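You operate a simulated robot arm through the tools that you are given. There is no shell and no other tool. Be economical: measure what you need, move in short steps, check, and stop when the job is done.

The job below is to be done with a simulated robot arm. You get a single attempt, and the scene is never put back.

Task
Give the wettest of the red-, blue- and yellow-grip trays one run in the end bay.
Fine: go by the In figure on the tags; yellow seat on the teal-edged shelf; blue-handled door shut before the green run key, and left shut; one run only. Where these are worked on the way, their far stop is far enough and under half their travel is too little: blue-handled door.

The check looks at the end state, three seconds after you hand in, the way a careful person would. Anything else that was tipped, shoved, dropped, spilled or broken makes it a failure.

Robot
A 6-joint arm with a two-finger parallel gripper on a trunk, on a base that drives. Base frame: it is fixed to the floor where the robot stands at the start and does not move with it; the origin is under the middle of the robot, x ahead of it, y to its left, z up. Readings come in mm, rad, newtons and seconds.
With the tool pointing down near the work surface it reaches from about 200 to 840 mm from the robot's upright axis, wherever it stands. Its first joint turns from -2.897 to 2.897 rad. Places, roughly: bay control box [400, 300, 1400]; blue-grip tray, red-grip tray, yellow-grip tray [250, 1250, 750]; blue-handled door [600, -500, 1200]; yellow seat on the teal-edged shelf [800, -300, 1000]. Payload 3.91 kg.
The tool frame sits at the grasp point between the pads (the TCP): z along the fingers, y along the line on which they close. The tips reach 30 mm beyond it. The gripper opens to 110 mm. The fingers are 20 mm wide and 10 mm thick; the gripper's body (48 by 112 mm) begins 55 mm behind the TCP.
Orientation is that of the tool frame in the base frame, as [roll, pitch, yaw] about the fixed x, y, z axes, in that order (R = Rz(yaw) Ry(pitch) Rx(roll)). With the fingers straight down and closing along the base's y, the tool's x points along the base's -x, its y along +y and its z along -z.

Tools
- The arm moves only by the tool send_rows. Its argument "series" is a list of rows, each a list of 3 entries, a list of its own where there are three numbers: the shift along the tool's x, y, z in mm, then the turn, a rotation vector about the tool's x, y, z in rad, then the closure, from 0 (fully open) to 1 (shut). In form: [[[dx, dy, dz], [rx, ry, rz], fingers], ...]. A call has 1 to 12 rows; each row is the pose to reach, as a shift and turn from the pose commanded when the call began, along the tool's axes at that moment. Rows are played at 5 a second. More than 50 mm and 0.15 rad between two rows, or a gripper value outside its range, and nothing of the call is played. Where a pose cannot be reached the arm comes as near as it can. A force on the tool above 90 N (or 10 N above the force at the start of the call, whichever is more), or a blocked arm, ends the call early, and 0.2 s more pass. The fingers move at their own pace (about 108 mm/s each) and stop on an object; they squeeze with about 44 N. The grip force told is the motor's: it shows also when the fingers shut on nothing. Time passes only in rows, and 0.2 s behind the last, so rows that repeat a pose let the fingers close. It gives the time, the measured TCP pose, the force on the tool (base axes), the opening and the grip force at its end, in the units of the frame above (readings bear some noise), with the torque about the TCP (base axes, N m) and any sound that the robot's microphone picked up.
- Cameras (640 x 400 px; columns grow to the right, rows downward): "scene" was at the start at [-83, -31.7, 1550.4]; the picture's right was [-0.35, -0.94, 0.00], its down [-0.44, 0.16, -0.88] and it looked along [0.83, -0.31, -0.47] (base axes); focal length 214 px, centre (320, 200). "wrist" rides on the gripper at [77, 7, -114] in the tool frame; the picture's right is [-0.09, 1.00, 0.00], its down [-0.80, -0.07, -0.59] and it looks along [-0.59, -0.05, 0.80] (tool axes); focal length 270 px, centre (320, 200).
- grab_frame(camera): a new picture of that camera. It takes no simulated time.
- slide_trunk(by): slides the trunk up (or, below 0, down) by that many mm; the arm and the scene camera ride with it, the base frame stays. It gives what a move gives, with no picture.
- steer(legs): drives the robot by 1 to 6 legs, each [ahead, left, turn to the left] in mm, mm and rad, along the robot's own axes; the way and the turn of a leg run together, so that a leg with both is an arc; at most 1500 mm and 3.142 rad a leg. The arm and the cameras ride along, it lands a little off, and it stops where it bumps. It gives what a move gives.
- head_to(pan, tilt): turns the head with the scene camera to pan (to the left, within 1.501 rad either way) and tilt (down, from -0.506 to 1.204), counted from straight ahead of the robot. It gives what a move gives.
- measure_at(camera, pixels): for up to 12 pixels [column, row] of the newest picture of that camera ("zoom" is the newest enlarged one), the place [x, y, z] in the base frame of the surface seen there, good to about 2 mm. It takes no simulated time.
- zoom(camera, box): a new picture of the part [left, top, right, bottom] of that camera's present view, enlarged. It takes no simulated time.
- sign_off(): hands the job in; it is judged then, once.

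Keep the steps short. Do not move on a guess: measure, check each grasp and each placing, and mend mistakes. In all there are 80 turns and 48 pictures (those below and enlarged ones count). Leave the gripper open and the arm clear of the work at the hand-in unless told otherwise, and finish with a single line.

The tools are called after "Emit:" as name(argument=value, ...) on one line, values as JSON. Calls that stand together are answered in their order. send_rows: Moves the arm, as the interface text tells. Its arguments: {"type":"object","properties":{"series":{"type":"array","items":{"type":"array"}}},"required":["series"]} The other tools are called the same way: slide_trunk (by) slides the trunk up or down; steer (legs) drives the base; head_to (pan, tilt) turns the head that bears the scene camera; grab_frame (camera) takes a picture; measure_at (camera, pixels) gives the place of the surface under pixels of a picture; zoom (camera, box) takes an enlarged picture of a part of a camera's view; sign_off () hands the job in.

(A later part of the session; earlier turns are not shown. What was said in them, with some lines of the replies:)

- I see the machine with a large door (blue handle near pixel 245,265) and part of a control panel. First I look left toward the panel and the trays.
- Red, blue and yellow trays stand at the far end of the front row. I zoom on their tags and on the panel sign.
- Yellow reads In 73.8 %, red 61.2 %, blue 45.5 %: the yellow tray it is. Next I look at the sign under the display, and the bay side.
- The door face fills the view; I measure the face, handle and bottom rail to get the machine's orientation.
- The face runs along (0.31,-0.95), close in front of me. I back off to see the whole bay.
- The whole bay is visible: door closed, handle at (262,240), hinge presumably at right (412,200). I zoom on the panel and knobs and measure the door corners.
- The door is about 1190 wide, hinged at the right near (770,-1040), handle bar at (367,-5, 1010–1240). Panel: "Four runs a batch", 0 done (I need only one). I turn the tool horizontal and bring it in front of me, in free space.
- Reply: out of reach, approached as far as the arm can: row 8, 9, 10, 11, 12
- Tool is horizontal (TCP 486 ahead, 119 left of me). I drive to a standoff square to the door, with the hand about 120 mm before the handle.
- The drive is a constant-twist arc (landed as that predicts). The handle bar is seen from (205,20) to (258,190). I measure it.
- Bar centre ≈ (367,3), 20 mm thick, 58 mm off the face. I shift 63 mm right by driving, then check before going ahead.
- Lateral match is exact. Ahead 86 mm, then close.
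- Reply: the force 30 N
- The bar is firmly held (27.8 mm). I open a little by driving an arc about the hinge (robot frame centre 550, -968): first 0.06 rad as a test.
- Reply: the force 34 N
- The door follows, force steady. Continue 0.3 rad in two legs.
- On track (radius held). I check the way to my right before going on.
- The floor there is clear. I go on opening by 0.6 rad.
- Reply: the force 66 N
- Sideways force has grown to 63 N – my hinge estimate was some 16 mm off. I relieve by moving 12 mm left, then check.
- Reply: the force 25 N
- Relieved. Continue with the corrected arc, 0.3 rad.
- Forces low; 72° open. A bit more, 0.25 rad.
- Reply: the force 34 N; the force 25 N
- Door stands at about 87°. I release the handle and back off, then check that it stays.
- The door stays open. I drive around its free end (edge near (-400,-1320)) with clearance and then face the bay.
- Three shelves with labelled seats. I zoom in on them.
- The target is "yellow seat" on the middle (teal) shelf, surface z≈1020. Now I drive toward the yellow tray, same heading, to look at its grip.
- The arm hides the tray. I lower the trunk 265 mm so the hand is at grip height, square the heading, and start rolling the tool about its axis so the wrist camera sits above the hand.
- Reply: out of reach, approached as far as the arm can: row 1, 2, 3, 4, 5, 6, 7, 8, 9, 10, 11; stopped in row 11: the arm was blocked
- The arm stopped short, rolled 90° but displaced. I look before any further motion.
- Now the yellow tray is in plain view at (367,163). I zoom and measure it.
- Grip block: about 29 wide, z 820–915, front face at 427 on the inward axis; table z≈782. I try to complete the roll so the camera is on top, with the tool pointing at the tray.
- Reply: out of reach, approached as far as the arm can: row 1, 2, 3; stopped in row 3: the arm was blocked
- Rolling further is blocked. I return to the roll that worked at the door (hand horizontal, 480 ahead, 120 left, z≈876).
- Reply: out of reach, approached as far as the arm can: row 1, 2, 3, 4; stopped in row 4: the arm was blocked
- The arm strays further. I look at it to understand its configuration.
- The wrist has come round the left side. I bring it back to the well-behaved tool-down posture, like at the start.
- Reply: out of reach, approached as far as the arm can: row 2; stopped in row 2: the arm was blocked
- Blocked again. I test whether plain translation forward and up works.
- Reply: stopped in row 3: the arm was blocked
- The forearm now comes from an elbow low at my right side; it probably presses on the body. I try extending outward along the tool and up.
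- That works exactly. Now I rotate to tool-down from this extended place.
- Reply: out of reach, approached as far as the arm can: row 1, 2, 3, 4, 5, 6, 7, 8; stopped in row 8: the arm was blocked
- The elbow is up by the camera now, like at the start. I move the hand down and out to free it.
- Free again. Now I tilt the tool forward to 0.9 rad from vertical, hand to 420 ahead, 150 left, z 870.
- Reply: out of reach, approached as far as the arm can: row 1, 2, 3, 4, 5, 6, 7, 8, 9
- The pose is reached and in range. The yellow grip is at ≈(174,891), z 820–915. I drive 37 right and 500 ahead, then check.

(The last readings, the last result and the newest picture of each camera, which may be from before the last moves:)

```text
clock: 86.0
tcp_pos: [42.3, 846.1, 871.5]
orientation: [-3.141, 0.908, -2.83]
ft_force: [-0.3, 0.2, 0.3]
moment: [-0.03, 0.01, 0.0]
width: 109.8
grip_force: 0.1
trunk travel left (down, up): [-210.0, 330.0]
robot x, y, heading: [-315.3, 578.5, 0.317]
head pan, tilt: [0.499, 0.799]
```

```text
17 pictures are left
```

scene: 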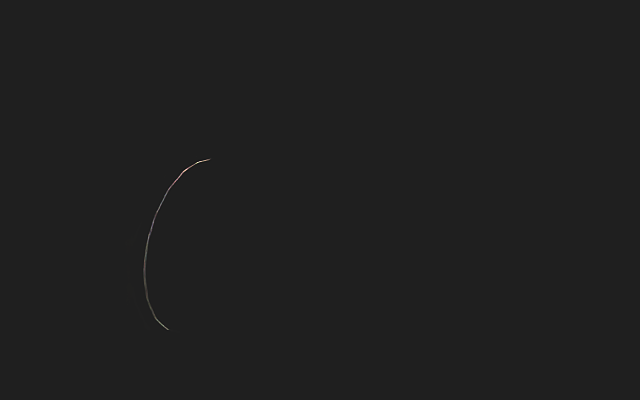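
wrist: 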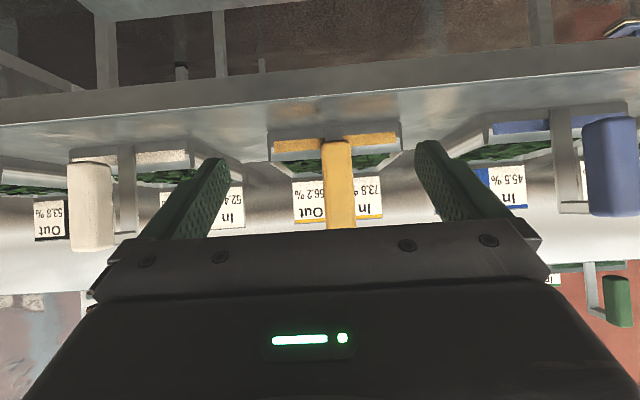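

The yellow grip sits between the fingers at column 338. I measure it.

Emit:
measure_at(camera="wrist", pixels=[[338, 150], [338, 180], [340, 220], [326, 180], [351, 180], [295, 142], [370, 137], [335, 135], [380, 110], [300, 130]])

```text
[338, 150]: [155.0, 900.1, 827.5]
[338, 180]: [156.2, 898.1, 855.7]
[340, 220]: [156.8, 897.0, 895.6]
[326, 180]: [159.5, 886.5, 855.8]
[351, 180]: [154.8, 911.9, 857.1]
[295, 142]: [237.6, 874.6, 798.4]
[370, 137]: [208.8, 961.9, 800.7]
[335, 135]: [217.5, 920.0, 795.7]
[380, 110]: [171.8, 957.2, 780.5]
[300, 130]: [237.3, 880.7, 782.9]
```

Grip front centre is (156,898), 26 mm wide. I need 14 left, 137 ahead.

Emit:
steer(legs=[[0, 14, 0], [136, 0, 0]])

Emit:
grab_frame(camera="wrist")

```text
clock: 87.7
tcp_pos: [166.7, 901.3, 871.6]
orientation: [3.141, 0.907, -2.83]
ft_force: [0.6, 0.1, 0.6]
moment: [0.0, 0.0, -0.01]
width: 110.1
grip_force: 0.1
trunk travel left (down, up): [-210.0, 330.0]
robot x, y, heading: [-193.1, 633.9, 0.316]
head pan, tilt: [0.499, 0.799]
```

```text
16 pictures are left
```

wrist: 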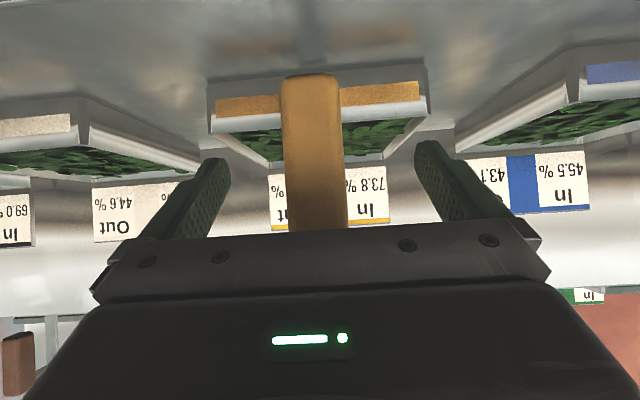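

Aligned (TCP at the grip centre). I close the fingers.

Emit:
send_rows(series=[[[0, 0, 0], [0, 0, 0], 0.6], [[0, 0, 0], [0, 0, 0], 1], [[0, 0, 0], [0, 0, 0], 1], [[0, 0, 0], [0, 0, 0], 1]])

Emit:
slide_trunk(by=40)

Emit:
grab_frame(camera="wrist")

```text
clock: 88.7
tcp_pos: [166.7, 901.0, 871.4]
orientation: [3.141, 0.906, -2.83]
ft_force: [-0.8, -0.4, 0.7]
moment: [-0.35, -0.15, -0.21]
width: 29.8
grip_force: 43.9
trunk travel left (down, up): [-210.0, 330.0]
robot x, y, heading: [-189.1, 630.6, 0.314]
head pan, tilt: [0.499, 0.799]
```

```text
clock: 89.5
tcp_pos: [165.9, 902.3, 911.7]
orientation: [3.14, 0.905, -2.83]
ft_force: [-0.2, 0.0, -2.1]
moment: [-0.13, 0.29, 0.01]
width: 29.8
grip_force: 44.1
trunk travel left (down, up): [-250.0, 290.0]
robot x, y, heading: [-193.4, 635.4, 0.316]
head pan, tilt: [0.499, 0.799]
```

```text
15 pictures are left
```

wrist: 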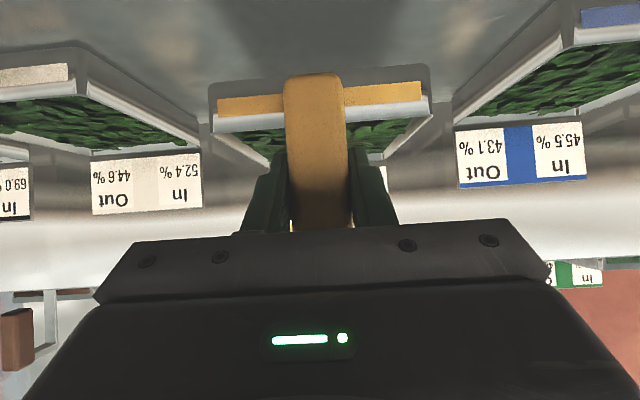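

Lifted cleanly, 2 N, level. I back off, raise the trunk to shelf height plus margin, and drive right to face the bay.

Emit:
steer(legs=[[-550, 0, 0]])

Emit:
slide_trunk(by=235)

Emit:
steer(legs=[[0, -640, 0], [0, -640, 0]])

Emit:
head_to(pan=-0.1, tilt=0.5)

Emit:
grab_frame(camera="scene")

```text
clock: 92.7
tcp_pos: [-353.4, 732.5, 911.4]
orientation: [3.139, 0.905, -2.827]
ft_force: [-0.6, -0.1, -1.6]
moment: [-0.08, 0.3, 0.02]
width: 30.1
grip_force: 44.0
trunk travel left (down, up): [-250.0, 290.0]
robot x, y, heading: [-711.5, 463.3, 0.319]
head pan, tilt: [0.499, 0.799]
```

```text
clock: 95.2
tcp_pos: [-353.1, 732.3, 1147.0]
orientation: [3.14, 0.907, -2.826]
ft_force: [0.5, -0.7, -0.9]
moment: [-0.09, 0.3, -0.02]
width: 29.6
grip_force: 43.7
trunk travel left (down, up): [-485.0, 55.0]
robot x, y, heading: [-712.4, 459.3, 0.317]
head pan, tilt: [0.499, 0.799]
```

```text
clock: 101.9
tcp_pos: [46.3, -489.5, 1145.7]
orientation: [3.141, 0.906, -2.826]
ft_force: [1.0, -0.2, -2.0]
moment: [-0.07, 0.32, -0.03]
width: 29.7
grip_force: 44.1
trunk travel left (down, up): [-485.0, 55.0]
robot x, y, heading: [-303.4, -759.9, 0.326]
head pan, tilt: [0.499, 0.799]
```

```text
clock: 102.9
tcp_pos: [46.2, -488.6, 1145.6]
orientation: [3.14, 0.905, -2.823]
ft_force: [0.3, -0.2, -1.2]
moment: [-0.07, 0.31, 0.03]
width: 29.6
grip_force: 43.9
trunk travel left (down, up): [-485.0, 55.0]
robot x, y, heading: [-308.9, -762.0, 0.324]
head pan, tilt: [-0.099, 0.499]
```

```text
14 pictures are left
```

scene: 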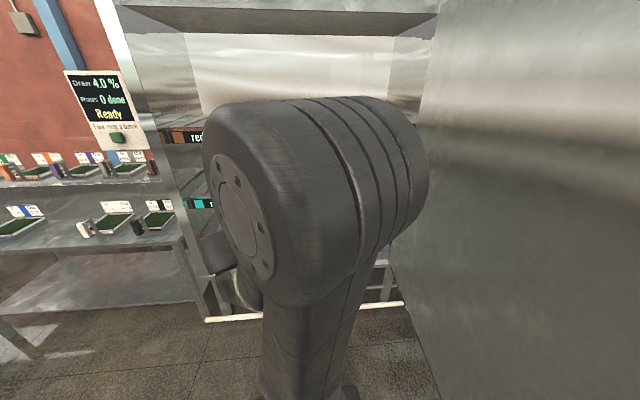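

The elbow hides the shelves; the wrist camera looks straight ahead, so I use that.

Emit:
grab_frame(camera="wrist")

```text
13 pictures are left
```

wrist: 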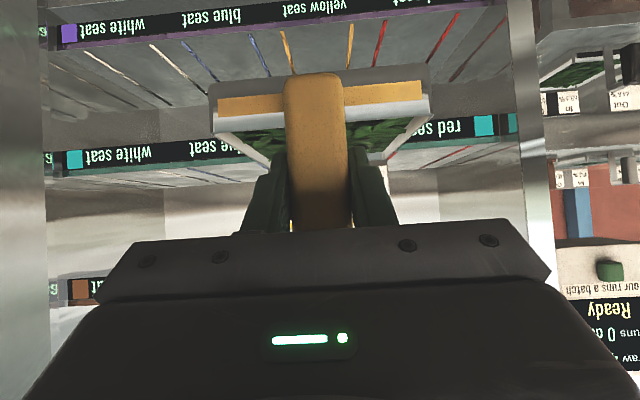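

I see the lower shelf's yellow stripes (front ends (282,32) and (353,25)) and the teal shelf's red/blue edges. I measure these for the seat position and depth.

Emit:
measure_at(camera="wrist", pixels=[[283, 36], [295, 73], [352, 28], [346, 66], [386, 22], [184, 44], [215, 81], [470, 150], [400, 160], [215, 155], [470, 126], [110, 180]])

Emit:
zoom(camera="wrist", box=[40, 100, 540, 240])

```text
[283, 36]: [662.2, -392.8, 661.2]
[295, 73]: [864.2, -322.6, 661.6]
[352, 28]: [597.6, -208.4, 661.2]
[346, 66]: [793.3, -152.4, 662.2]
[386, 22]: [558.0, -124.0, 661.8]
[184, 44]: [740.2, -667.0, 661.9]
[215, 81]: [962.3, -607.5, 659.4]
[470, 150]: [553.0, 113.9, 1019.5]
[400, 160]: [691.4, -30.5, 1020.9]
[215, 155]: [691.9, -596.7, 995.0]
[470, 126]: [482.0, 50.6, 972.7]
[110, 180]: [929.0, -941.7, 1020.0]
```

```text
1.28 times, centred on (290, 170) of wrist
```

zoom: 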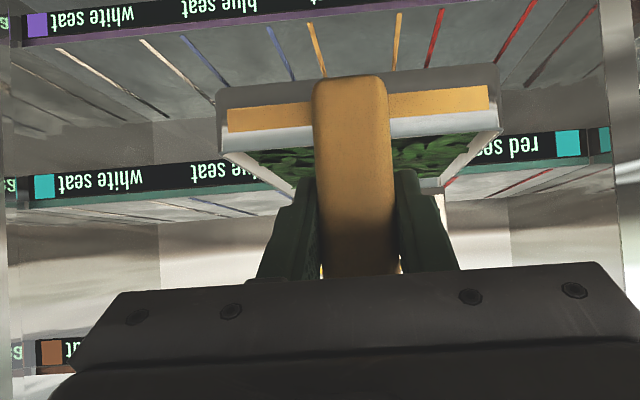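

Lower-shelf yellow seat: d 386–577, centre 481. I check that the teal shelf's stripes line up with it, via the zoom.

Emit:
measure_at(camera="zoom", pixels=[[510, 187], [549, 171], [450, 184], [210, 208], [245, 213], [165, 198], [218, 200], [345, 70], [235, 100], [497, 70], [240, 135], [322, 270]])

```text
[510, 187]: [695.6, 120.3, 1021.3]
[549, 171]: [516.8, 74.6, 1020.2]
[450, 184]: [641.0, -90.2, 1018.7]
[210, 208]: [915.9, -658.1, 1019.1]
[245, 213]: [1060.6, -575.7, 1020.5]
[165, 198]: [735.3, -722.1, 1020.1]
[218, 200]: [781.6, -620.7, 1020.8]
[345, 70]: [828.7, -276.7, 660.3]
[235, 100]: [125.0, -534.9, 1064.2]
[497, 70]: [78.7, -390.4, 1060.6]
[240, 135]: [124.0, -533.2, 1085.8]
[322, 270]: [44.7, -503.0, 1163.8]
```

Teal-shelf seats line up with those below (yellow d 386–577, n ≈497–727). The tray (152 wide, front 61 ahead of TCP) is at d 472, so 10 right, then 450 ahead, then check.

Emit:
steer(legs=[[0, -10, 0], [450, 0, 0]])

Emit:
grab_frame(camera="wrist")

```text
clock: 106.0
tcp_pos: [480.0, -352.4, 1146.4]
orientation: [3.14, 0.906, -2.821]
ft_force: [0.0, -0.8, -2.6]
moment: [-0.08, 0.29, 0.01]
width: 29.8
grip_force: 44.0
trunk travel left (down, up): [-485.0, 55.0]
robot x, y, heading: [122.1, -627.2, 0.324]
head pan, tilt: [-0.099, 0.499]
```

```text
11 pictures are left
```

wrist: 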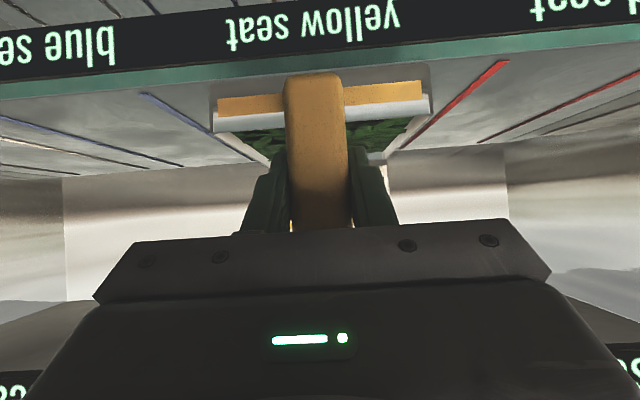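

The tray is over the "yellow seat" label. I measure tray corners and neighbouring stripe ends (blue left (142,93)→(248,160), red (507,62)→(400,148)).

Emit:
measure_at(camera="wrist", pixels=[[215, 100], [428, 85], [143, 94], [182, 122], [506, 63], [410, 140], [400, 147], [183, 166], [480, 141], [300, 80]])

```text
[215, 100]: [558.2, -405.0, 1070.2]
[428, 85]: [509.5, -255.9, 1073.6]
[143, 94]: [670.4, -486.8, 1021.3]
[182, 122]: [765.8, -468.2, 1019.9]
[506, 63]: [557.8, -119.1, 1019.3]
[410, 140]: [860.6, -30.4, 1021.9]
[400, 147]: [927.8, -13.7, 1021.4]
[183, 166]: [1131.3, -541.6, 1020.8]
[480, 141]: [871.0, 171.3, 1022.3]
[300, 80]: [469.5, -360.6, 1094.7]
```

Stripes run from n≈490 to ≈900, so the tray should go deeper so that the grip clears the door: 175 mm more. Tray centre d = 480 (seat 482): good. I go in two legs.

Emit:
steer(legs=[[100, 0, 0], [75, 0, 0]])

Emit:
grab_frame(camera="wrist")

```text
clock: 108.0
tcp_pos: [641.1, -297.9, 1144.9]
orientation: [3.14, 0.904, -2.823]
ft_force: [0.2, -0.2, -1.3]
moment: [-0.09, 0.32, 0.04]
width: 29.8
grip_force: 44.2
trunk travel left (down, up): [-485.0, 55.0]
robot x, y, heading: [288.4, -568.6, 0.325]
head pan, tilt: [-0.099, 0.499]
stopped in leg 2: the robot was blocked; the commanded pose is now the measured one
```

```text
10 pictures are left
```

wrist: 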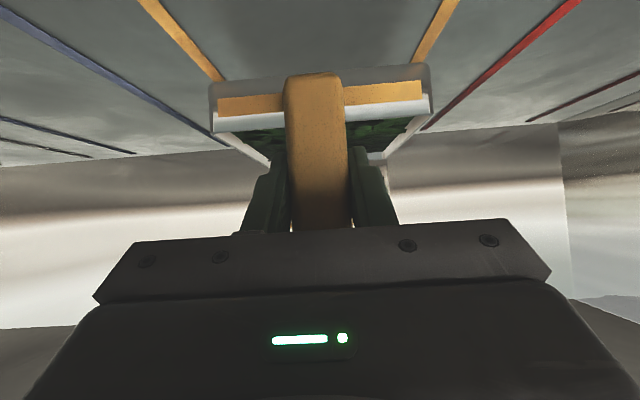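

The base touched its limit, but the tray is already at n≈578, between the yellow stripes ((222,78) and (413,62)). I verify by measuring.

Emit:
measure_at(camera="wrist", pixels=[[213, 98], [429, 84], [150, 5], [220, 77], [452, 5], [414, 62], [225, 78], [300, 80]])

```text
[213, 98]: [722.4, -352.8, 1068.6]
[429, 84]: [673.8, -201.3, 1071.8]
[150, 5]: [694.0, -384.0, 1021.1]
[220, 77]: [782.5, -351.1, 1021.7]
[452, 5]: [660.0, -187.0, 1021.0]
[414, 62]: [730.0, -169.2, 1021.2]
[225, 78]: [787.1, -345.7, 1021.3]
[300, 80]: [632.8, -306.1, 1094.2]
```

Tray d 400–560 between stripes 383–578: centred. I lower by the trunk 32 mm and watch the force.

Emit:
slide_trunk(by=-32)

```text
clock: 108.7
tcp_pos: [642.5, -298.2, 1113.5]
orientation: [3.14, 0.906, -2.822]
ft_force: [0.4, -0.7, -2.4]
moment: [-0.1, 0.29, 0.02]
width: 29.7
grip_force: 43.6
trunk travel left (down, up): [-453.0, 87.0]
robot x, y, heading: [288.3, -573.4, 0.324]
head pan, tilt: [-0.099, 0.499]
```

Still hanging (no contact). Another 3 mm steps down.

Emit:
slide_trunk(by=-3)

Emit:
slide_trunk(by=-2)

```text
clock: 109.2
tcp_pos: [642.2, -298.6, 1112.3]
orientation: [3.14, 0.907, -2.821]
ft_force: [-0.8, -0.4, 6.3]
moment: [0.39, -1.46, -0.02]
width: 29.9
grip_force: 44.0
trunk travel left (down, up): [-450.0, 90.0]
robot x, y, heading: [286.0, -571.6, 0.324]
head pan, tilt: [-0.099, 0.499]
```

```text
clock: 109.8
tcp_pos: [641.1, -299.1, 1110.8]
orientation: [3.139, 0.912, -2.824]
ft_force: [-0.2, 0.0, 23.3]
moment: [0.12, -1.2, -0.07]
width: 29.6
grip_force: 44.0
trunk travel left (down, up): [-448.0, 92.0]
robot x, y, heading: [287.9, -570.8, 0.322]
head pan, tilt: [-0.099, 0.499]
```

The tray stands (23 N). I relax 2 mm, open, and back straight out.

Emit:
slide_trunk(by=2)

Emit:
send_rows(series=[[[0, 0, 0], [0, 0, 0], 0], [[0, 0, 0], [0, 0, 0], 0], [[0, 0, 0], [0, 0, 0], 0]])

Emit:
steer(legs=[[-300, 0, 0]])

Emit:
grab_frame(camera="wrist")

```text
clock: 110.3
tcp_pos: [640.9, -298.6, 1112.0]
orientation: [3.14, 0.904, -2.822]
ft_force: [3.2, 1.8, 17.8]
moment: [0.53, -1.02, 0.06]
width: 29.9
grip_force: 44.0
trunk travel left (down, up): [-450.0, 90.0]
robot x, y, heading: [287.6, -572.0, 0.326]
head pan, tilt: [-0.099, 0.499]
```

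```text
clock: 111.1
tcp_pos: [642.2, -298.4, 1110.8]
orientation: [3.14, 0.907, -2.823]
ft_force: [0.1, 0.3, -0.5]
moment: [-0.03, -0.01, 0.02]
width: 110.3
grip_force: 0.1
trunk travel left (down, up): [-450.0, 90.0]
robot x, y, heading: [289.6, -573.5, 0.325]
head pan, tilt: [-0.099, 0.499]
```

```text
clock: 113.1
tcp_pos: [354.7, -394.4, 1112.5]
orientation: [3.14, 0.906, -2.824]
ft_force: [0.1, -0.7, 0.1]
moment: [0.02, -0.01, -0.03]
width: 110.0
grip_force: 0.1
trunk travel left (down, up): [-450.0, 90.0]
robot x, y, heading: [0.5, -668.6, 0.329]
head pan, tilt: [-0.099, 0.499]
```

```text
9 pictures are left
```

wrist: 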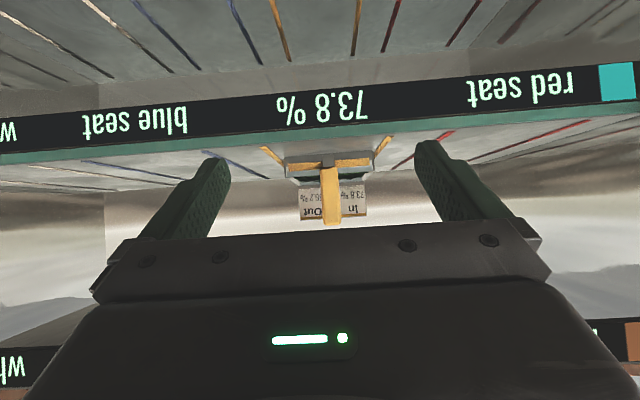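

The teal seat's label now reads 73.8 % – accepted. Now I close the fingers and drive around the door's free end to its outer side.

Emit:
send_rows(series=[[[0, 0, 0], [0, 0, 0], 1], [[0, 0, 0], [0, 0, 0], 1], [[0, 0, 0], [0, 0, 0], 1], [[0, 0, 0], [0, 0, 0], 1]])

Emit:
steer(legs=[[-1000, 0, 0], [0, 0, 1.5], [-1030, 0, 0]])

```text
clock: 114.1
tcp_pos: [355.6, -395.4, 1110.6]
orientation: [3.14, 0.906, -2.822]
ft_force: [0.6, 0.5, -0.8]
moment: [-0.01, -0.02, -0.01]
width: 0.0
grip_force: 37.9
trunk travel left (down, up): [-450.0, 90.0]
robot x, y, heading: [0.4, -669.5, 0.319]
head pan, tilt: [-0.099, 0.499]
```

```text
clock: 127.7
tcp_pos: [-928.6, -1589.5, 1110.7]
orientation: [3.14, 0.907, -1.345]
ft_force: [-0.1, -0.9, 1.7]
moment: [0.01, 0.01, 0.0]
width: 0.0
grip_force: 37.9
trunk travel left (down, up): [-450.0, 90.0]
robot x, y, heading: [-690.4, -1968.8, 1.8]
head pan, tilt: [-0.099, 0.499]
```

I move right 833 to come behind the door's outer face (about 145 mm off), and look.

Emit:
steer(legs=[[0, -833, 0], [0, 0, 0.029]])

Emit:
grab_frame(camera="wrist")

```text
clock: 132.6
tcp_pos: [-137.5, -1403.5, 1110.8]
orientation: [3.141, 0.908, -1.294]
ft_force: [-0.4, 0.0, 0.5]
moment: [0.02, -0.01, 0.02]
width: 0.2
grip_force: 37.4
trunk travel left (down, up): [-450.0, 90.0]
robot x, y, heading: [121.5, -1770.7, 1.858]
head pan, tilt: [-0.099, 0.499]
```

```text
8 pictures are left
```

wrist: 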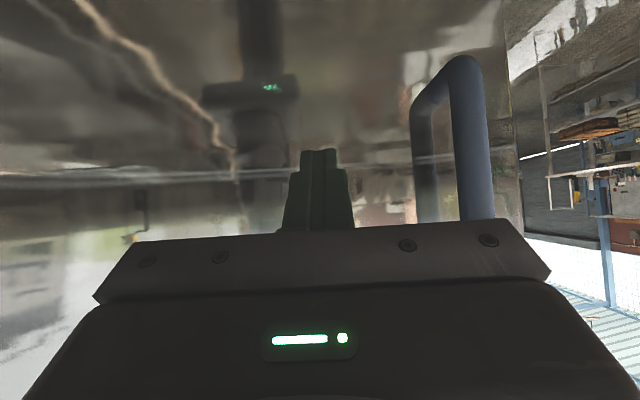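

Well placed: hand on the hinge side of the handle, about 140 mm off. I square up, go to the face, and push the first 0.3 rad of the closing arc.

Emit:
steer(legs=[[0, 0, -0.029], [130, 0, 0], [119.4, 65.1, -0.15], [119.4, 65.1, -0.15]])

Emit:
grab_frame(camera="wrist")

```text
clock: 136.0
tcp_pos: [-199.0, -990.8, 1110.1]
orientation: [-3.14, 0.903, -1.613]
ft_force: [-0.1, 0.0, 0.6]
moment: [-0.02, 0.01, 0.0]
width: 0.1
grip_force: 38.0
trunk travel left (down, up): [-450.0, 90.0]
robot x, y, heading: [-69.8, -1419.4, 1.532]
head pan, tilt: [-0.099, 0.499]
```

```text
7 pictures are left
```

wrist: 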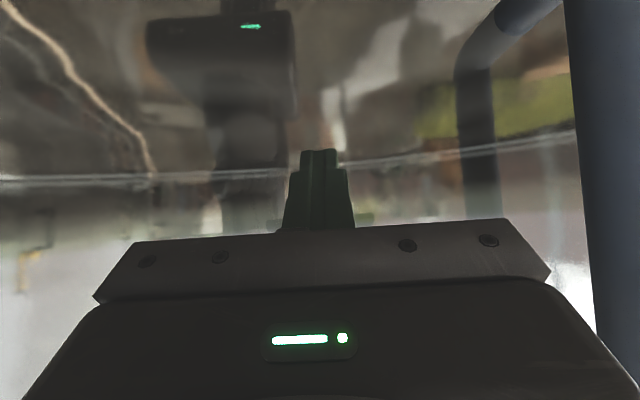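

Force is nil; I measure the face to see that the door moved with me.

Emit:
measure_at(camera="wrist", pixels=[[100, 100], [420, 100], [300, 60], [320, 148]])

```text
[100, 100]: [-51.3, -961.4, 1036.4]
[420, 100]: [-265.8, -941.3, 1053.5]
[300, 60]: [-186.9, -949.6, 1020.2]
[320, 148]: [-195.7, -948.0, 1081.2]
```

The door is at 1.16 rad and moving with the push. Continue 0.6 rad.

Emit:
steer(legs=[[119.4, 65.1, -0.15], [119.4, 65.1, -0.15], [119.4, 65.1, -0.15], [119.4, 65.1, -0.15]])

```text
clock: 140.1
tcp_pos: [-17.4, -466.9, 1109.9]
orientation: [3.141, 0.904, -2.213]
ft_force: [0.2, 0.2, -0.4]
moment: [-0.03, -0.02, -0.02]
width: 0.0
grip_force: 37.9
trunk travel left (down, up): [-450.0, 90.0]
robot x, y, heading: [-153.5, -894.7, 0.931]
head pan, tilt: [-0.099, 0.499]
```

On the arc. Continue 0.45 rad, then check.

Emit:
steer(legs=[[119.4, 65.1, -0.15], [119.4, 65.1, -0.15], [119.4, 65.1, -0.15]])

Emit:
grab_frame(camera="wrist")

Emit:
measure_at(camera="wrist", pixels=[[100, 100], [420, 100], [300, 60], [320, 148]])

```text
clock: 143.2
tcp_pos: [296.1, -192.9, 1110.2]
orientation: [3.14, 0.904, -2.66]
ft_force: [0.4, 0.1, 0.5]
moment: [0.01, -0.01, 0.03]
width: 0.0
grip_force: 37.9
trunk travel left (down, up): [-450.0, 90.0]
robot x, y, heading: [-11.4, -522.6, 0.483]
head pan, tilt: [-0.099, 0.499]
```

```text
6 pictures are left
```

wrist: 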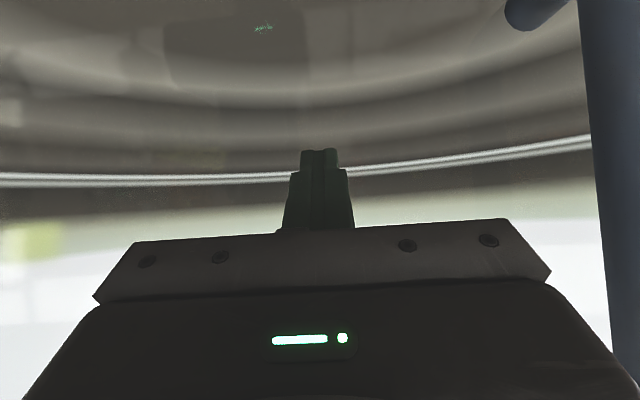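

```text
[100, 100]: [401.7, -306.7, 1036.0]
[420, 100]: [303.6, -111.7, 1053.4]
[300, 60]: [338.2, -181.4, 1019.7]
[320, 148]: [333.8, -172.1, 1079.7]
```

Door at 0.15 rad. Final arc 0.165 rad.

Emit:
steer(legs=[[131, 71.7, -0.165]])

Emit:
steer(legs=[[8, 0, 0]])

Emit:
grab_frame(camera="wrist")

Emit:
measure_at(camera="wrist", pixels=[[100, 100], [420, 100], [300, 60], [320, 148]])

```text
clock: 144.5
tcp_pos: [440.9, -130.1, 1109.7]
orientation: [-3.142, 0.902, -2.83]
ft_force: [-0.2, 0.8, -0.4]
moment: [-0.02, 0.01, -0.06]
width: 0.2
grip_force: 37.7
trunk travel left (down, up): [-450.0, 90.0]
robot x, y, heading: [79.0, -402.2, 0.316]
head pan, tilt: [-0.099, 0.499]
```

```text
clock: 145.3
tcp_pos: [442.9, -129.9, 1110.5]
orientation: [3.14, 0.906, -2.828]
ft_force: [-36.0, -13.0, -2.9]
moment: [0.35, 0.62, -0.02]
width: 0.0
grip_force: 37.4
trunk travel left (down, up): [-450.0, 90.0]
robot x, y, heading: [96.2, -398.7, 0.308]
head pan, tilt: [-0.099, 0.499]
```

```text
5 pictures are left
```

wrist: 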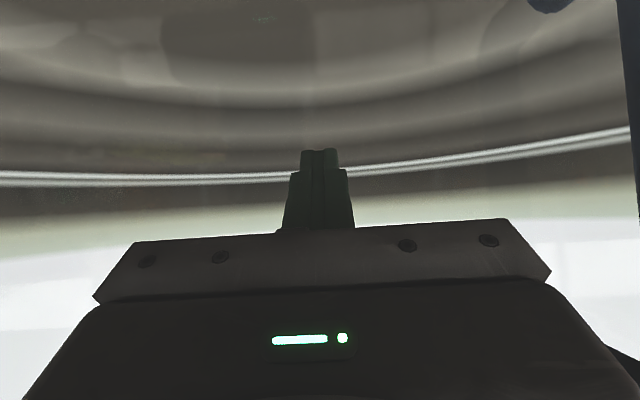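

```text
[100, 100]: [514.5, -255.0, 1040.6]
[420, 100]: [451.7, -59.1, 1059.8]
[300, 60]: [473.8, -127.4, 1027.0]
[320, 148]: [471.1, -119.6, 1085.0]
```

The face is flush (n≈411) and pressed against its stop at 38 N: shut. I back off, raise the trunk 90 and the arm 160 toward key height.

Emit:
steer(legs=[[-250, 0, 0], [0, 411, 0]])

Emit:
slide_trunk(by=88)

Emit:
send_rows(series=[[[-25, 0, -20], [0, 0, 0], 1], [[-50, 0, -40], [0, 0, 0], 1], [[-75, 0, -59], [0, 0, 0], 1], [[-101, 0, -79], [0, 0, 0], 1], [[-126, 0, -99], [0, 0, 0], 1], [[-126, 0, -99], [0, 0, 0], 1]])

Emit:
grab_frame(camera="wrist")

```text
clock: 149.2
tcp_pos: [82.6, 181.2, 1110.1]
orientation: [-3.141, 0.901, -2.821]
ft_force: [-0.6, -0.6, -0.1]
moment: [0.04, 0.03, 0.03]
width: 0.0
grip_force: 37.8
trunk travel left (down, up): [-450.0, 90.0]
robot x, y, heading: [-268.1, -90.4, 0.324]
head pan, tilt: [-0.099, 0.499]
```

```text
clock: 150.4
tcp_pos: [82.7, 180.3, 1197.4]
orientation: [-3.141, 0.904, -2.821]
ft_force: [1.4, -0.8, 0.7]
moment: [0.0, 0.0, 0.02]
width: 0.2
grip_force: 37.8
trunk travel left (down, up): [-538.0, 2.0]
robot x, y, heading: [-271.3, -89.7, 0.324]
head pan, tilt: [-0.099, 0.499]
```

```text
clock: 151.8
tcp_pos: [81.4, 180.7, 1358.9]
orientation: [3.141, 0.902, -2.824]
ft_force: [0.0, 0.8, -0.3]
moment: [-0.02, 0.01, 0.01]
width: 0.0
grip_force: 37.4
trunk travel left (down, up): [-538.0, 2.0]
robot x, y, heading: [-275.7, -97.8, 0.325]
head pan, tilt: [-0.099, 0.499]
```

```text
4 pictures are left
```

wrist: 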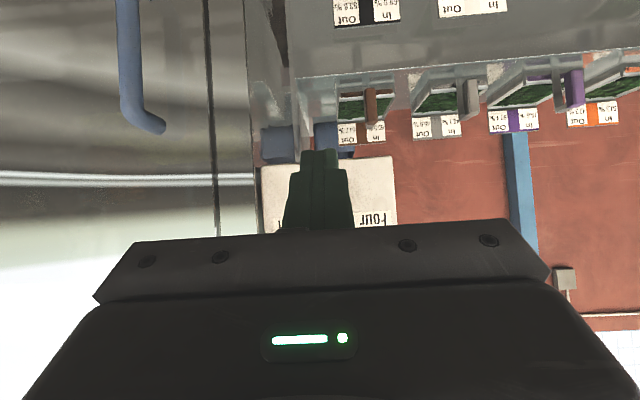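

The key is hidden right behind the fingers. I measure the panel face around it.

Emit:
measure_at(camera="wrist", pixels=[[270, 180], [270, 210], [385, 165], [385, 205], [360, 180], [300, 170], [360, 215]])

```text
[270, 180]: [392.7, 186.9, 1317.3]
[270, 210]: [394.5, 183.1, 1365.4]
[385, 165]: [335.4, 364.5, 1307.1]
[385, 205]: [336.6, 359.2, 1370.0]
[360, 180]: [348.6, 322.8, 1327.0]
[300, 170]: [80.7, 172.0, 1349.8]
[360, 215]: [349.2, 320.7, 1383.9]
```

Panel face n≈432, key face n≈409 at d≈-150, z 1348. I drive 4 left, 220 ahead, stopping about 25 mm short of the key.

Emit:
steer(legs=[[0, 5, 0], [220, 0, 0]])

```text
clock: 153.8
tcp_pos: [287.2, 255.0, 1357.4]
orientation: [3.141, 0.902, -2.823]
ft_force: [0.0, 0.7, 0.1]
moment: [0.0, -0.01, 0.02]
width: 0.0
grip_force: 37.1
trunk travel left (down, up): [-538.0, 2.0]
robot x, y, heading: [-70.5, -18.3, 0.321]
head pan, tilt: [-0.099, 0.499]
```

Tip about 27 mm from the key, d within 3 mm. I press ahead with the arm in small steps, to 36 mm.

Emit:
send_rows(series=[[[-7.4, 0, 9.4], [0, 0, 0], 1], [[-13.6, 0, 17.3], [0, 0, 0], 1], [[-16.7, 0, 21.2], [0, 0, 0], 1], [[-18.5, 0, 23.6], [0, 0, 0], 1], [[-20.4, 0, 25.9], [0, 0, 0], 1], [[-22.2, 0, 28.3], [0, 0, 0], 1]])

```text
clock: 155.2
tcp_pos: [318.9, 265.7, 1358.5]
orientation: [3.14, 0.902, -2.823]
ft_force: [-13.1, -2.2, -3.7]
moment: [0.01, 0.24, 0.06]
width: 0.1
grip_force: 37.8
trunk travel left (down, up): [-538.0, 2.0]
robot x, y, heading: [-68.9, -19.6, 0.32]
head pan, tilt: [-0.099, 0.499]
heard: click
```

A click was heard. I pull back along the same line and check the display.

Emit:
send_rows(series=[[[11, 0, -14], [0, 0, 0], 1], [[22, 0, -28], [0, 0, 0], 1], [[40, 0, -50], [0, 0, 0], 1]])

Emit:
steer(legs=[[-400, 0, 0]])

Emit:
send_rows(series=[[[0, 0, 0], [0, 0, 0], 0], [[0, 0, 0], [0, 0, 0], 0], [[0, 0, 0], [0, 0, 0], 0]])

Emit:
grab_frame(camera="wrist")

```text
clock: 156.0
tcp_pos: [260.9, 243.9, 1357.6]
orientation: [3.138, 0.904, -2.824]
ft_force: [-0.1, 1.0, -0.3]
moment: [0.03, 0.01, 0.0]
width: 0.0
grip_force: 37.5
trunk travel left (down, up): [-538.0, 2.0]
robot x, y, heading: [-69.1, -21.1, 0.32]
head pan, tilt: [-0.099, 0.499]
```

```text
clock: 158.5
tcp_pos: [-124.1, 117.7, 1357.9]
orientation: [3.141, 0.902, -2.817]
ft_force: [-0.4, 0.7, -0.3]
moment: [0.03, -0.05, 0.0]
width: 0.1
grip_force: 37.5
trunk travel left (down, up): [-538.0, 2.0]
robot x, y, heading: [-447.2, -146.8, 0.328]
head pan, tilt: [-0.099, 0.499]
```

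```text
clock: 159.3
tcp_pos: [-123.7, 117.8, 1356.6]
orientation: [-3.141, 0.902, -2.817]
ft_force: [0.5, 0.6, 0.2]
moment: [0.0, 0.02, 0.01]
width: 110.0
grip_force: 0.1
trunk travel left (down, up): [-538.0, 2.0]
robot x, y, heading: [-451.0, -146.5, 0.328]
head pan, tilt: [-0.099, 0.499]
```

```text
3 pictures are left
```

wrist: 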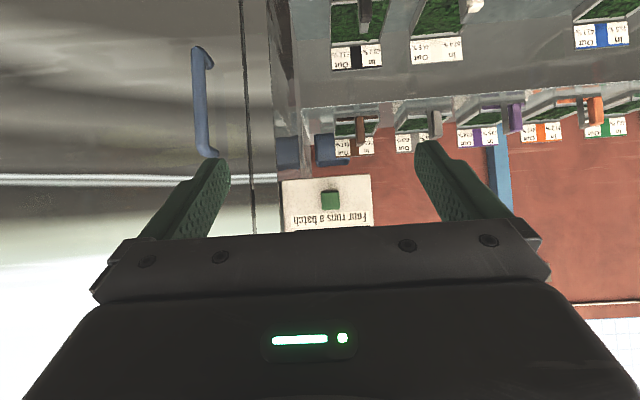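

The door is flush, but the display is hidden by the hand. I drive right and back to see it with the scene camera.

Emit:
steer(legs=[[-100, -450, 0]])

Emit:
head_to(pan=0.3, tilt=0.25)

Emit:
grab_frame(camera="scene")

```text
clock: 162.1
tcp_pos: [-74.1, -336.0, 1357.9]
orientation: [3.139, 0.902, -2.811]
ft_force: [-0.2, -1.1, -0.4]
moment: [0.03, 0.02, 0.03]
width: 110.0
grip_force: 0.0
trunk travel left (down, up): [-538.0, 2.0]
robot x, y, heading: [-398.1, -599.9, 0.336]
head pan, tilt: [-0.099, 0.499]
```

```text
clock: 162.9
tcp_pos: [-74.5, -335.7, 1358.0]
orientation: [3.141, 0.901, -2.812]
ft_force: [0.4, 0.2, 0.7]
moment: [0.0, 0.0, 0.0]
width: 110.1
grip_force: 0.0
trunk travel left (down, up): [-538.0, 2.0]
robot x, y, heading: [-402.3, -603.8, 0.335]
head pan, tilt: [0.3, 0.25]
```

```text
2 pictures are left
```

scene: 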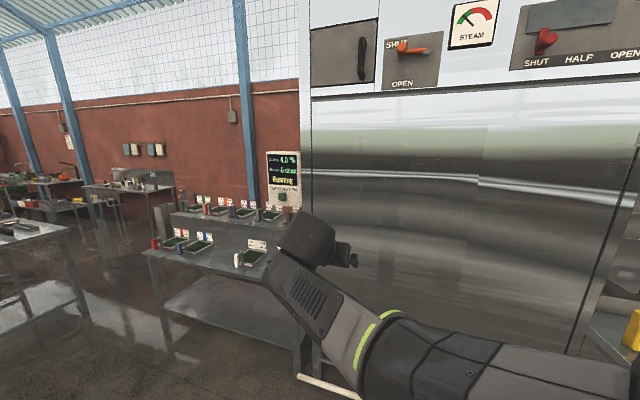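

Emit:
zoom(camera="scene", box=[255, 140, 335, 215])

```text
5.33 times, centred on (295, 178) of scene
```

zoom: 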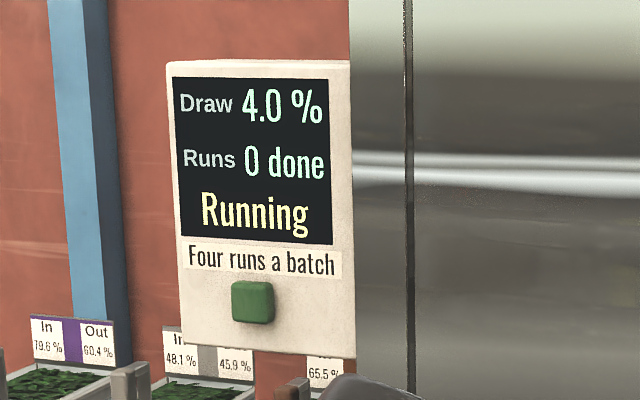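

It is running (started once, 0 done yet). I wait about 30 s without touching anything, then look again.

Emit:
send_rows(series=[[[0, 0, 0], [0, 0, 0], 0], [[0, 0, 0], [0, 0, 0], 0], [[0, 0, 0], [0, 0, 0], 0], [[0, 0, 0], [0, 0, 0], 0], [[0, 0, 0], [0, 0, 0], 0], [[0, 0, 0], [0, 0, 0], 0], [[0, 0, 0], [0, 0, 0], 0], [[0, 0, 0], [0, 0, 0], 0], [[0, 0, 0], [0, 0, 0], 0], [[0, 0, 0], [0, 0, 0], 0], [[0, 0, 0], [0, 0, 0], 0], [[0, 0, 0], [0, 0, 0], 0]])

Emit:
send_rows(series=[[[0, 0, 0], [0, 0, 0], 0], [[0, 0, 0], [0, 0, 0], 0], [[0, 0, 0], [0, 0, 0], 0], [[0, 0, 0], [0, 0, 0], 0], [[0, 0, 0], [0, 0, 0], 0], [[0, 0, 0], [0, 0, 0], 0], [[0, 0, 0], [0, 0, 0], 0], [[0, 0, 0], [0, 0, 0], 0], [[0, 0, 0], [0, 0, 0], 0], [[0, 0, 0], [0, 0, 0], 0], [[0, 0, 0], [0, 0, 0], 0], [[0, 0, 0], [0, 0, 0], 0]])

Emit:
send_rows(series=[[[0, 0, 0], [0, 0, 0], 0], [[0, 0, 0], [0, 0, 0], 0], [[0, 0, 0], [0, 0, 0], 0], [[0, 0, 0], [0, 0, 0], 0], [[0, 0, 0], [0, 0, 0], 0], [[0, 0, 0], [0, 0, 0], 0], [[0, 0, 0], [0, 0, 0], 0], [[0, 0, 0], [0, 0, 0], 0], [[0, 0, 0], [0, 0, 0], 0], [[0, 0, 0], [0, 0, 0], 0], [[0, 0, 0], [0, 0, 0], 0], [[0, 0, 0], [0, 0, 0], 0]])

Emit:
send_rows(series=[[[0, 0, 0], [0, 0, 0], 0], [[0, 0, 0], [0, 0, 0], 0], [[0, 0, 0], [0, 0, 0], 0], [[0, 0, 0], [0, 0, 0], 0], [[0, 0, 0], [0, 0, 0], 0], [[0, 0, 0], [0, 0, 0], 0], [[0, 0, 0], [0, 0, 0], 0], [[0, 0, 0], [0, 0, 0], 0], [[0, 0, 0], [0, 0, 0], 0], [[0, 0, 0], [0, 0, 0], 0], [[0, 0, 0], [0, 0, 0], 0], [[0, 0, 0], [0, 0, 0], 0]])

Emit:
send_rows(series=[[[0, 0, 0], [0, 0, 0], 0], [[0, 0, 0], [0, 0, 0], 0], [[0, 0, 0], [0, 0, 0], 0], [[0, 0, 0], [0, 0, 0], 0], [[0, 0, 0], [0, 0, 0], 0], [[0, 0, 0], [0, 0, 0], 0], [[0, 0, 0], [0, 0, 0], 0], [[0, 0, 0], [0, 0, 0], 0], [[0, 0, 0], [0, 0, 0], 0], [[0, 0, 0], [0, 0, 0], 0], [[0, 0, 0], [0, 0, 0], 0], [[0, 0, 0], [0, 0, 0], 0]])

Emit:
send_rows(series=[[[0, 0, 0], [0, 0, 0], 0], [[0, 0, 0], [0, 0, 0], 0], [[0, 0, 0], [0, 0, 0], 0], [[0, 0, 0], [0, 0, 0], 0], [[0, 0, 0], [0, 0, 0], 0], [[0, 0, 0], [0, 0, 0], 0], [[0, 0, 0], [0, 0, 0], 0], [[0, 0, 0], [0, 0, 0], 0], [[0, 0, 0], [0, 0, 0], 0], [[0, 0, 0], [0, 0, 0], 0], [[0, 0, 0], [0, 0, 0], 0], [[0, 0, 0], [0, 0, 0], 0]])

Emit:
send_rows(series=[[[0, 0, 0], [0, 0, 0], 0], [[0, 0, 0], [0, 0, 0], 0], [[0, 0, 0], [0, 0, 0], 0], [[0, 0, 0], [0, 0, 0], 0], [[0, 0, 0], [0, 0, 0], 0], [[0, 0, 0], [0, 0, 0], 0], [[0, 0, 0], [0, 0, 0], 0], [[0, 0, 0], [0, 0, 0], 0], [[0, 0, 0], [0, 0, 0], 0], [[0, 0, 0], [0, 0, 0], 0], [[0, 0, 0], [0, 0, 0], 0], [[0, 0, 0], [0, 0, 0], 0]])

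Emit:
send_rows(series=[[[0, 0, 0], [0, 0, 0], 0], [[0, 0, 0], [0, 0, 0], 0], [[0, 0, 0], [0, 0, 0], 0], [[0, 0, 0], [0, 0, 0], 0], [[0, 0, 0], [0, 0, 0], 0], [[0, 0, 0], [0, 0, 0], 0], [[0, 0, 0], [0, 0, 0], 0], [[0, 0, 0], [0, 0, 0], 0], [[0, 0, 0], [0, 0, 0], 0], [[0, 0, 0], [0, 0, 0], 0], [[0, 0, 0], [0, 0, 0], 0], [[0, 0, 0], [0, 0, 0], 0]])

Emit:
send_rows(series=[[[0, 0, 0], [0, 0, 0], 0], [[0, 0, 0], [0, 0, 0], 0], [[0, 0, 0], [0, 0, 0], 0], [[0, 0, 0], [0, 0, 0], 0], [[0, 0, 0], [0, 0, 0], 0], [[0, 0, 0], [0, 0, 0], 0], [[0, 0, 0], [0, 0, 0], 0], [[0, 0, 0], [0, 0, 0], 0], [[0, 0, 0], [0, 0, 0], 0], [[0, 0, 0], [0, 0, 0], 0], [[0, 0, 0], [0, 0, 0], 0], [[0, 0, 0], [0, 0, 0], 0]])

Emit:
send_rows(series=[[[0, 0, 0], [0, 0, 0], 0], [[0, 0, 0], [0, 0, 0], 0], [[0, 0, 0], [0, 0, 0], 0], [[0, 0, 0], [0, 0, 0], 0], [[0, 0, 0], [0, 0, 0], 0], [[0, 0, 0], [0, 0, 0], 0], [[0, 0, 0], [0, 0, 0], 0], [[0, 0, 0], [0, 0, 0], 0], [[0, 0, 0], [0, 0, 0], 0], [[0, 0, 0], [0, 0, 0], 0], [[0, 0, 0], [0, 0, 0], 0], [[0, 0, 0], [0, 0, 0], 0]])

```text
clock: 165.6
tcp_pos: [-75.0, -336.3, 1358.1]
orientation: [3.14, 0.902, -2.813]
ft_force: [0.3, -0.6, 0.3]
moment: [0.01, -0.02, 0.01]
width: 109.9
grip_force: 0.1
trunk travel left (down, up): [-538.0, 2.0]
robot x, y, heading: [-399.3, -604.2, 0.332]
head pan, tilt: [0.3, 0.25]
```

```text
clock: 168.2
tcp_pos: [-74.2, -335.9, 1358.1]
orientation: [-3.141, 0.903, -2.811]
ft_force: [0.2, -0.5, 0.7]
moment: [-0.01, -0.04, 0.01]
width: 110.1
grip_force: 0.0
trunk travel left (down, up): [-538.0, 2.0]
robot x, y, heading: [-402.1, -603.5, 0.337]
head pan, tilt: [0.3, 0.25]
```

```text
clock: 170.8
tcp_pos: [-73.7, -336.1, 1358.3]
orientation: [-3.14, 0.902, -2.811]
ft_force: [0.5, -0.4, 0.6]
moment: [-0.03, 0.0, 0.01]
width: 110.2
grip_force: 0.0
trunk travel left (down, up): [-538.0, 2.0]
robot x, y, heading: [-398.3, -602.8, 0.33]
head pan, tilt: [0.3, 0.25]
```

```text
clock: 173.3
tcp_pos: [-75.0, -335.4, 1357.1]
orientation: [3.141, 0.903, -2.811]
ft_force: [-0.7, 0.1, 0.4]
moment: [-0.03, 0.03, -0.03]
width: 109.6
grip_force: 0.1
trunk travel left (down, up): [-538.0, 2.0]
robot x, y, heading: [-401.7, -603.1, 0.334]
head pan, tilt: [0.3, 0.25]
```

```text
clock: 175.9
tcp_pos: [-74.4, -336.3, 1356.8]
orientation: [-3.141, 0.901, -2.811]
ft_force: [0.3, -0.6, 0.8]
moment: [0.01, -0.01, -0.01]
width: 110.1
grip_force: 0.1
trunk travel left (down, up): [-538.0, 2.0]
robot x, y, heading: [-403.0, -601.5, 0.336]
head pan, tilt: [0.3, 0.25]
```

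```text
clock: 178.6
tcp_pos: [-73.4, -333.8, 1357.1]
orientation: [-3.141, 0.903, -2.812]
ft_force: [-0.2, 0.2, 0.1]
moment: [0.01, 0.04, 0.02]
width: 109.7
grip_force: 0.3
trunk travel left (down, up): [-538.0, 2.0]
robot x, y, heading: [-401.5, -602.4, 0.334]
head pan, tilt: [0.3, 0.25]
```

```text
clock: 181.2
tcp_pos: [-74.9, -336.0, 1356.8]
orientation: [-3.141, 0.901, -2.811]
ft_force: [-1.1, 0.1, -0.1]
moment: [-0.02, -0.01, 0.0]
width: 110.0
grip_force: 0.1
trunk travel left (down, up): [-538.0, 2.0]
robot x, y, heading: [-398.5, -601.2, 0.335]
head pan, tilt: [0.3, 0.25]
```

```text
clock: 183.8
tcp_pos: [-73.6, -336.3, 1356.6]
orientation: [3.14, 0.902, -2.813]
ft_force: [0.0, -0.2, -0.3]
moment: [-0.01, 0.04, 0.02]
width: 110.1
grip_force: 0.1
trunk travel left (down, up): [-538.0, 2.0]
robot x, y, heading: [-400.6, -598.6, 0.333]
head pan, tilt: [0.3, 0.25]
```

```text
clock: 186.3
tcp_pos: [-75.4, -336.5, 1357.5]
orientation: [-3.141, 0.903, -2.811]
ft_force: [-0.5, 0.8, -0.3]
moment: [0.0, 0.0, 0.02]
width: 110.2
grip_force: 0.0
trunk travel left (down, up): [-538.0, 2.0]
robot x, y, heading: [-399.6, -604.5, 0.333]
head pan, tilt: [0.3, 0.25]
```

```text
clock: 188.9
tcp_pos: [-74.3, -335.7, 1357.2]
orientation: [3.141, 0.9, -2.811]
ft_force: [0.7, -0.2, 0.6]
moment: [-0.01, 0.01, 0.01]
width: 110.0
grip_force: 0.0
trunk travel left (down, up): [-538.0, 2.0]
robot x, y, heading: [-399.9, -601.8, 0.337]
head pan, tilt: [0.3, 0.25]
```

About 33 s since the click. I use the last picture on the display.

Emit:
zoom(camera="scene", box=[255, 140, 335, 215])

```text
5.33 times, centred on (295, 178) of scene
```

zoom: 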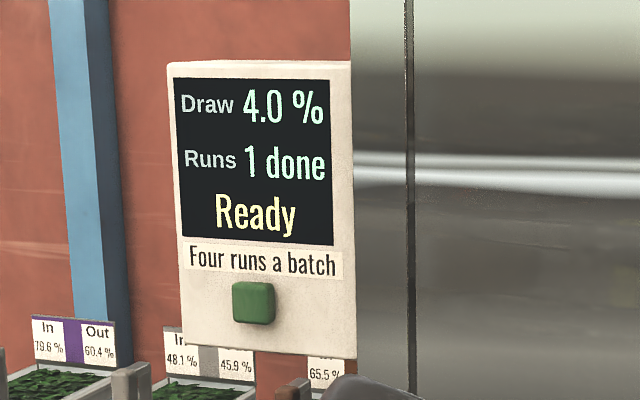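

The display reads "Runs 1 done, Ready"; the door is shut, the gripper is open and clear. I hand in.

Emit:
sign_off()

```text
The job is handed in.
```

The yellow-grip tray (In 73.8 %, the wettest of the three) is on the yellow seat of the teal-edged shelf and had one run; the display reads "1 done", and the blue-handled door was shut before the run and left shut.
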